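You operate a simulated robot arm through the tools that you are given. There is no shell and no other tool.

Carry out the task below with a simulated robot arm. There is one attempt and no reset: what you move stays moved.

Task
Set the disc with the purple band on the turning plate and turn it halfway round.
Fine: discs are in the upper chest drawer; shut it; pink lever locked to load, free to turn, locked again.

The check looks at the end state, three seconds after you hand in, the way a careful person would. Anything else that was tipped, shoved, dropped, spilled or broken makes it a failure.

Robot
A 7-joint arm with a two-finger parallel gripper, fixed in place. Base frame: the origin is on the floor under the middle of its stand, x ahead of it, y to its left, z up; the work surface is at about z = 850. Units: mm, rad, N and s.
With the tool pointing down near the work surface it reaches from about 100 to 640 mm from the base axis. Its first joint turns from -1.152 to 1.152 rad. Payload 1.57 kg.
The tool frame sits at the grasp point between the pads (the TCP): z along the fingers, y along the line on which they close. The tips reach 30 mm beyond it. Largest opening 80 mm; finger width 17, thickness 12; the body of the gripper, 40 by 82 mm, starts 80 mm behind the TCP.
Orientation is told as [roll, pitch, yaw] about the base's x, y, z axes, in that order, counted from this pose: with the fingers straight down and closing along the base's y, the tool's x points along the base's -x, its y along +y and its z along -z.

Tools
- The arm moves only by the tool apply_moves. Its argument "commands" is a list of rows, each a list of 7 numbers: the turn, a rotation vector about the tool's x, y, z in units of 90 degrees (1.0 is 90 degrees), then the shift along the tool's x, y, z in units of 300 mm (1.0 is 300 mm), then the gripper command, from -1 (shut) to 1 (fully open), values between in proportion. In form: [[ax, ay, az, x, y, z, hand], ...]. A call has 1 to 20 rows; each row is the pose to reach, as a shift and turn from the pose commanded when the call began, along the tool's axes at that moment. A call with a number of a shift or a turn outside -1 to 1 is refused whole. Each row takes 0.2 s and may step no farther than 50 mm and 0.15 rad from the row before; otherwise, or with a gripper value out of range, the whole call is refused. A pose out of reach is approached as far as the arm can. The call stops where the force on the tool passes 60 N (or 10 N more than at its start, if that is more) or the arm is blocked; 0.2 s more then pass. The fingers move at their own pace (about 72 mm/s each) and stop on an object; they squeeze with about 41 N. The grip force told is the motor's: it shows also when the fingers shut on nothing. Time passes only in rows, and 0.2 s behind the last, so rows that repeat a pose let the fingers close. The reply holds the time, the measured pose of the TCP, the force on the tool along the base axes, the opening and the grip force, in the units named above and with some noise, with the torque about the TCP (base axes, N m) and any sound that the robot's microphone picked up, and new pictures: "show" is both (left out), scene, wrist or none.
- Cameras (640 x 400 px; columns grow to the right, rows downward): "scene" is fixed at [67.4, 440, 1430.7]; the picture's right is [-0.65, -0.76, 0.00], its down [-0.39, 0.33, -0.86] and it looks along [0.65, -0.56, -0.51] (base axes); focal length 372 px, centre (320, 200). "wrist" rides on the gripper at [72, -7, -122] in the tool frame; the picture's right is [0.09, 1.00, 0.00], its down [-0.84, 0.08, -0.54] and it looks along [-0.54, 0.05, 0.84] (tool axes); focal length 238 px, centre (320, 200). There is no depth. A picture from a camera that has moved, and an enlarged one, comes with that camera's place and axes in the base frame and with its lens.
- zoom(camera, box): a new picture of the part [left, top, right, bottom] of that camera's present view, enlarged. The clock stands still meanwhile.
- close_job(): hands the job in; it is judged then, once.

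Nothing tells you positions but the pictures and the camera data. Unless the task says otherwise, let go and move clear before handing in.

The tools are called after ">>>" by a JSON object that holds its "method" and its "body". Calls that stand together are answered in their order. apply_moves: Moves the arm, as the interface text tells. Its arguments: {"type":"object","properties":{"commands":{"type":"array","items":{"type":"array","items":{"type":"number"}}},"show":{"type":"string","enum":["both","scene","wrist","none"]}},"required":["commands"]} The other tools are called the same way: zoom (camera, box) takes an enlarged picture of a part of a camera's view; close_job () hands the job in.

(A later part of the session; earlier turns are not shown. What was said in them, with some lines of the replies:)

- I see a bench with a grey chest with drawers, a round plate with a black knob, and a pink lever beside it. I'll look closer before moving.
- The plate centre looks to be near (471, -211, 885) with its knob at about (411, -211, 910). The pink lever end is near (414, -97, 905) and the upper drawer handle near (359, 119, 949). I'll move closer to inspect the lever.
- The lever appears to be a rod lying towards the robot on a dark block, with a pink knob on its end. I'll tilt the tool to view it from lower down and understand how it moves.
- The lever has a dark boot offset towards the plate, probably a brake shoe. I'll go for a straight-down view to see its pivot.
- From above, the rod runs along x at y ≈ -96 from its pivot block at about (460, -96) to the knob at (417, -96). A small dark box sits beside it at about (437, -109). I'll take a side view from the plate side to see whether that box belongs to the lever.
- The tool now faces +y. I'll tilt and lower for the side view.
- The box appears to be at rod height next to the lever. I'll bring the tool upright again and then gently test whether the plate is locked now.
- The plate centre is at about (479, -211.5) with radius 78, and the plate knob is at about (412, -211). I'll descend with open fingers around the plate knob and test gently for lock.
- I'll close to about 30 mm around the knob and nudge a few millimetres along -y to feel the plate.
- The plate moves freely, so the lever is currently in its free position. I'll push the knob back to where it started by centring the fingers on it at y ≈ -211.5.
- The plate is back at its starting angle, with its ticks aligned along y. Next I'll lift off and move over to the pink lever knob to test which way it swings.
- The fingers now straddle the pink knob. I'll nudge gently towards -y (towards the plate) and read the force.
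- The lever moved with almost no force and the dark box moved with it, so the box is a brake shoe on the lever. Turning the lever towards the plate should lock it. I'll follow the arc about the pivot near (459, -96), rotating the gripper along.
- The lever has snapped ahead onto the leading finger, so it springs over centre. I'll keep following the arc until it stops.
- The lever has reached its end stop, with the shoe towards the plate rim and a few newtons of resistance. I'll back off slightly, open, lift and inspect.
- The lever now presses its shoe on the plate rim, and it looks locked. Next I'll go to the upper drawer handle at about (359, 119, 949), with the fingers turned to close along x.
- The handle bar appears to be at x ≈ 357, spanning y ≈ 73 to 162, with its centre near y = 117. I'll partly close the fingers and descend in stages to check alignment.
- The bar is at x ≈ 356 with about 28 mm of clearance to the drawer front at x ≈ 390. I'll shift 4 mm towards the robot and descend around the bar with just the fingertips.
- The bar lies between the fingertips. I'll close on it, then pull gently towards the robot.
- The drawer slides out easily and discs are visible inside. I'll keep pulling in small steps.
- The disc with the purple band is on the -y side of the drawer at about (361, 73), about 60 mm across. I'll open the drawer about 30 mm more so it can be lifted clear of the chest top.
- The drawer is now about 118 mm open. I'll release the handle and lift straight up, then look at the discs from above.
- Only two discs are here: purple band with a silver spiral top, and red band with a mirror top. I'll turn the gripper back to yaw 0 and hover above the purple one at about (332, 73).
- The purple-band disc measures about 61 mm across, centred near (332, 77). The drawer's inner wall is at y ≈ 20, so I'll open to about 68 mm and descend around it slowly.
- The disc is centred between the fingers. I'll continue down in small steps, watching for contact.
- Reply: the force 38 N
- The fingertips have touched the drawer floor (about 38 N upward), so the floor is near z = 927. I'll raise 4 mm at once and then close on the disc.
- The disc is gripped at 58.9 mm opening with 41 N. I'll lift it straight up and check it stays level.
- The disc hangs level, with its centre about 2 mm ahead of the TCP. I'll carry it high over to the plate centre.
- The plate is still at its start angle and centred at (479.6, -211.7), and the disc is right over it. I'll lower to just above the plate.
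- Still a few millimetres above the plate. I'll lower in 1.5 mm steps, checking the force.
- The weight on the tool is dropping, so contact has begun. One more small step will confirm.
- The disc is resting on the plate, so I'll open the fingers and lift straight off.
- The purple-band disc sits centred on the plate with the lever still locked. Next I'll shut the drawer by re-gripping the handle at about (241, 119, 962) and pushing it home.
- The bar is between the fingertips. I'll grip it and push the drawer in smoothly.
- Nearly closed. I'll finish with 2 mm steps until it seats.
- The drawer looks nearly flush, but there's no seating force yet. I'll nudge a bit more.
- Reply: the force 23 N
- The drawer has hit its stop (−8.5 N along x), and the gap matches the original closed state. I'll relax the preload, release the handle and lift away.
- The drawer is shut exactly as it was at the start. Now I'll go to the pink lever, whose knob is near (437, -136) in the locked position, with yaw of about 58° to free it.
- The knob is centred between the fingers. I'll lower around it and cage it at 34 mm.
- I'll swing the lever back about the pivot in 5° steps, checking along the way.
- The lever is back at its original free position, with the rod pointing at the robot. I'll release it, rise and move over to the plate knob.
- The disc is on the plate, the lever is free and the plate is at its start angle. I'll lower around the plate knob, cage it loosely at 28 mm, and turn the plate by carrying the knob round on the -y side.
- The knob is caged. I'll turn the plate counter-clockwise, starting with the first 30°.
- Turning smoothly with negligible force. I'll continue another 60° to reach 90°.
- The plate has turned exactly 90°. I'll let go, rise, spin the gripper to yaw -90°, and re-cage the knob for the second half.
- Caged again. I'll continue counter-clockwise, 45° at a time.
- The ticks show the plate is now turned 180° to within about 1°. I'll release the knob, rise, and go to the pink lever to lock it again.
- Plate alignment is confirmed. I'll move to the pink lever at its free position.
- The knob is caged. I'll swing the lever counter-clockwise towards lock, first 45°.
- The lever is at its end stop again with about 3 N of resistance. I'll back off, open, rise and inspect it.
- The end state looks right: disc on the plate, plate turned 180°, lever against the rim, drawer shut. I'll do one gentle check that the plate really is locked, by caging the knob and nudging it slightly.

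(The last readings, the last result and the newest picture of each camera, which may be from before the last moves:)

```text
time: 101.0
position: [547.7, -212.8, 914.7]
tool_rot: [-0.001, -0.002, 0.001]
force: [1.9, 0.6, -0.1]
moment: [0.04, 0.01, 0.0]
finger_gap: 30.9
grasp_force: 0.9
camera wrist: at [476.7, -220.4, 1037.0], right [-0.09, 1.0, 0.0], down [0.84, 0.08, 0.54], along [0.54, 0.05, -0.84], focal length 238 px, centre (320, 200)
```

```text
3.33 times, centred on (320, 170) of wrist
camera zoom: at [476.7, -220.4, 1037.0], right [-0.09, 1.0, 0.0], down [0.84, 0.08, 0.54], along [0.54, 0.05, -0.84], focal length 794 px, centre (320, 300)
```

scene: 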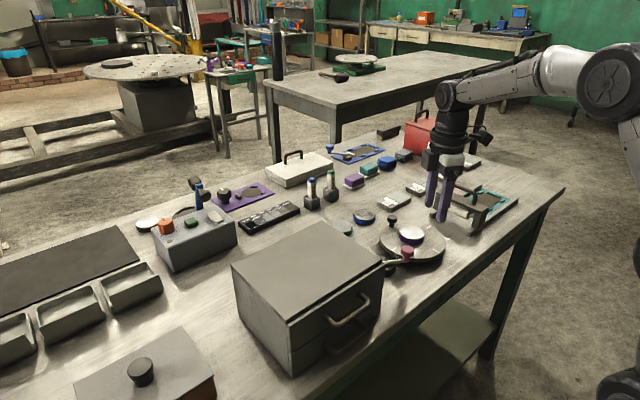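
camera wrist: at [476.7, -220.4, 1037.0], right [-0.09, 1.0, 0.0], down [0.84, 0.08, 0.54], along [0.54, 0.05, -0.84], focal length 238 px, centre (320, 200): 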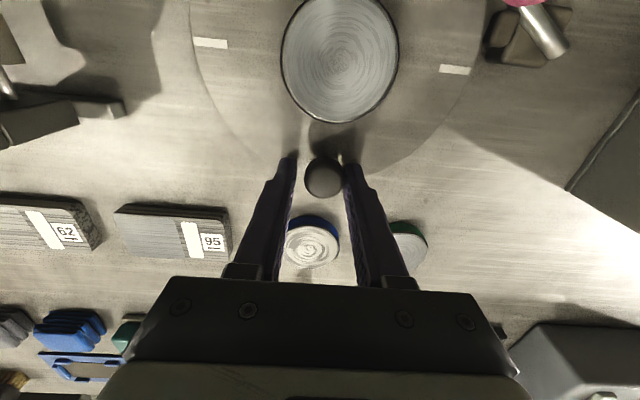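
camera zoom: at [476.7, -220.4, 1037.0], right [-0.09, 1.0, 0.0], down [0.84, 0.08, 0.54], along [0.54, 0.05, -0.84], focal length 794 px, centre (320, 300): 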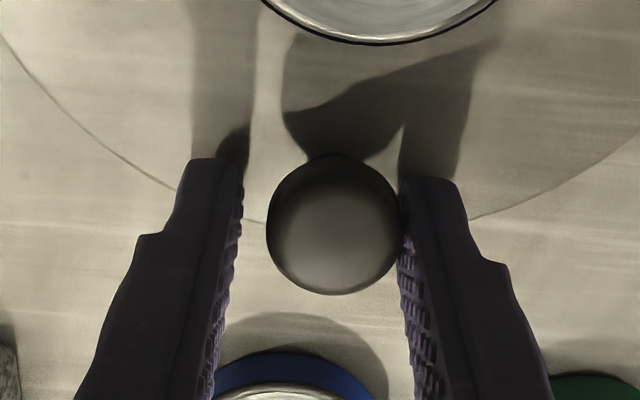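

The right finger already touches the knob and is being held open slightly, which suggests resistance. One tiny nudge of about 1 mm in -y should confirm it.

>>> {"method": "apply_moves", "body": {"commands": [[0, 0, 0, 0, -0.004, 0, -0.25], [0, 0, 0, 0, -0.004, 0, -0.25]], "show": "wrist"}}

>>> {"method": "zoom", "body": {"camera": "wrist", "box": [240, 110, 400, 230]}}

```text
time: 101.6
position: [547.7, -214.0, 916.1]
tool_rot: [0.001, -0.001, -0.001]
force: [0.7, 1.9, -0.6]
moment: [-0.01, -0.01, -0.02]
finger_gap: 31.6
grasp_force: 0.9
camera wrist: at [476.0, -220.8, 1037.2], right [-0.09, 1.0, 0.0], down [0.84, 0.08, 0.54], along [0.54, 0.05, -0.84], focal length 238 px, centre (320, 200)
```

wrist: 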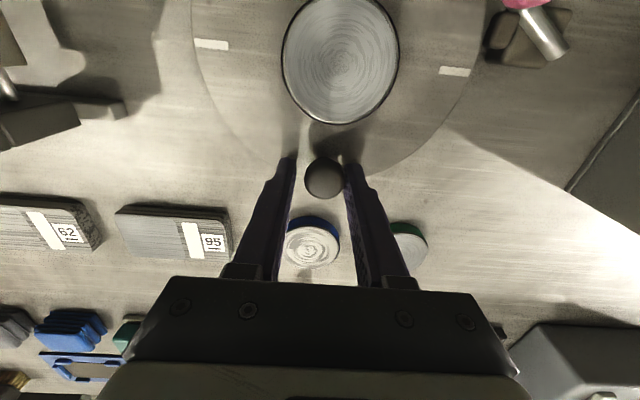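

```text
3.33 times, centred on (320, 170) of wrist
camera zoom: at [476.0, -220.8, 1037.2], right [-0.09, 1.0, 0.0], down [0.84, 0.08, 0.54], along [0.54, 0.05, -0.84], focal length 794 px, centre (320, 300)
```

zoom: 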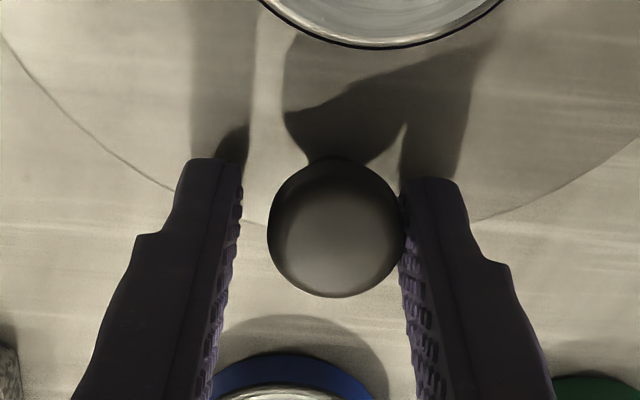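

The finger yields while the plate holds still, so it's locked. I'll open, rise clear and take a final look.

>>> {"method": "apply_moves", "body": {"commands": [[0, 0, 0, 0, 0.003, 0, -0.1], [0, 0, 0, 0, 0.003, 0, 0.1], [0, 0, 0, 0, 0.003, 0, 0.2], [0, 0, 0, 0, 0.003, 0, 0.2], [0, 0, 0, 0, 0.003, -0.08, 0.2], [0, 0, 0, 0, 0.003, -0.2, 0.2], [0, 0, 0, 0, 0.003, -0.35, 0.2], [0, 0, 0, 0, 0.003, -0.5, 0.2], [0, 0, 0, 0.12, 0.003, -0.6, 0.2], [0, 0, 0, 0.24, 0.003, -0.7, 0.2], [0, 0, 0, 0.36, 0.003, -0.8, 0.2], [0, 0, 0, 0.48, 0.003, -0.9, 0.2], [0, 0, 0, 0.6, 0.003, -0.95, 0.2]], "show": "both"}}

>>> {"method": "zoom", "body": {"camera": "wrist", "box": [180, 60, 460, 240]}}

>>> {"method": "zoom", "body": {"camera": "scene", "box": [220, 160, 500, 380]}}

```text
time: 104.4
position: [365.9, -213.4, 1202.1]
tool_rot: [0.001, 0.0, 0.001]
force: [-0.2, 0.5, 0.5]
moment: [-0.01, 0.02, 0.01]
finger_gap: 48.0
grasp_force: 0.1
camera wrist: at [295.9, -221.8, 1324.0], right [-0.09, 1.0, 0.0], down [0.84, 0.08, 0.54], along [0.54, 0.05, -0.84], focal length 238 px, centre (320, 200)
```

scene: 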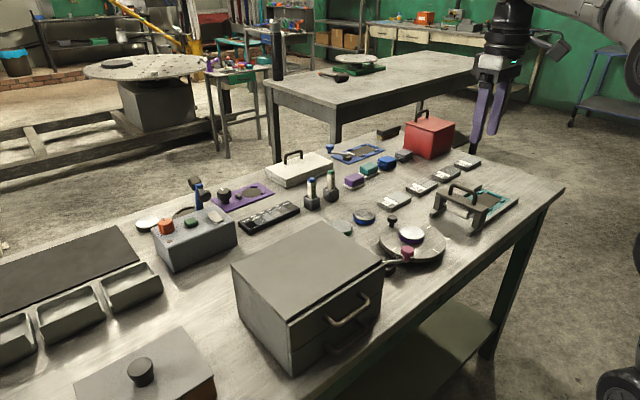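
wrist: 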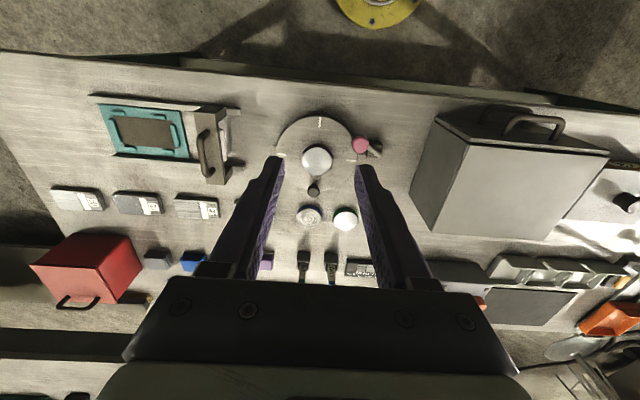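

```text
2.22 times, centred on (320, 150) of wrist
camera zoom: at [295.9, -221.8, 1324.0], right [-0.09, 1.0, 0.0], down [0.84, 0.08, 0.54], along [0.54, 0.05, -0.84], focal length 530 px, centre (320, 311)
```

zoom: 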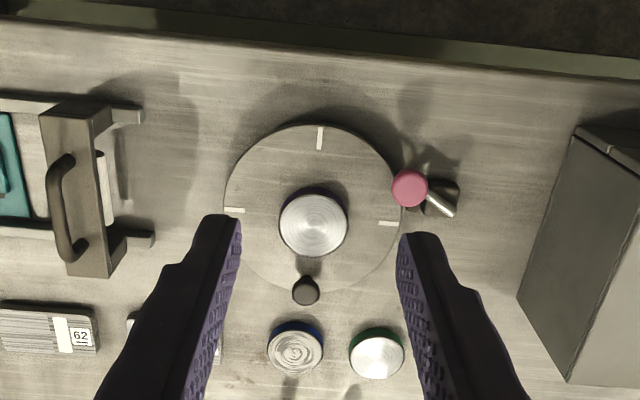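

```text
1.82 times, centred on (360, 270) of scene
camera zoom: at [67.4, 440.0, 1430.7], right [-0.65, -0.76, 0.0], down [-0.39, 0.33, -0.86], along [0.65, -0.56, -0.51], focal length 676 px, centre (247, 73)
```

zoom: 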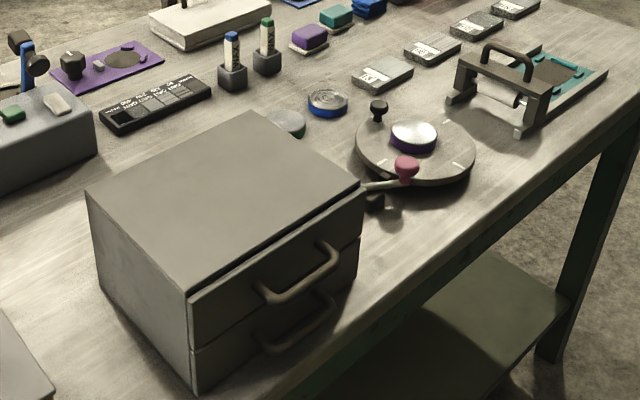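

The purple-band disc sits centred on the plate, and the plate is turned 180°, with its knob now on the far side. The lever is locked, the upper drawer is shut, nothing else has moved and the arm is clear. I'm handing in now.

>>> {"method": "close_job", "body": {}}

```text
The job is handed in.
```

The disc with the purple band is on the turning plate, and the plate is turned halfway round. I've handed the job in.

- **Turn:** the plate's tick marks show 180°, to within about 1°. The plate's own knob, which faced the robot at the start, is now on the far side.
- **Lever:** it was free when I arrived. I locked it before loading the disc, freed it for the turn and locked it again afterwards. A gentle nudge on the plate's knob at the end met resistance and the plate did not move.
- **Drawer:** the upper drawer is shut against its stop, as it was at the start. The red-banded disc is still inside.
- **Early nudge:** before loading, I moved the empty plate about 7° to test whether it was locked, then put it back to its starting angle.

In the last pictures nothing else on the bench had been moved or tipped, and the arm is clear.
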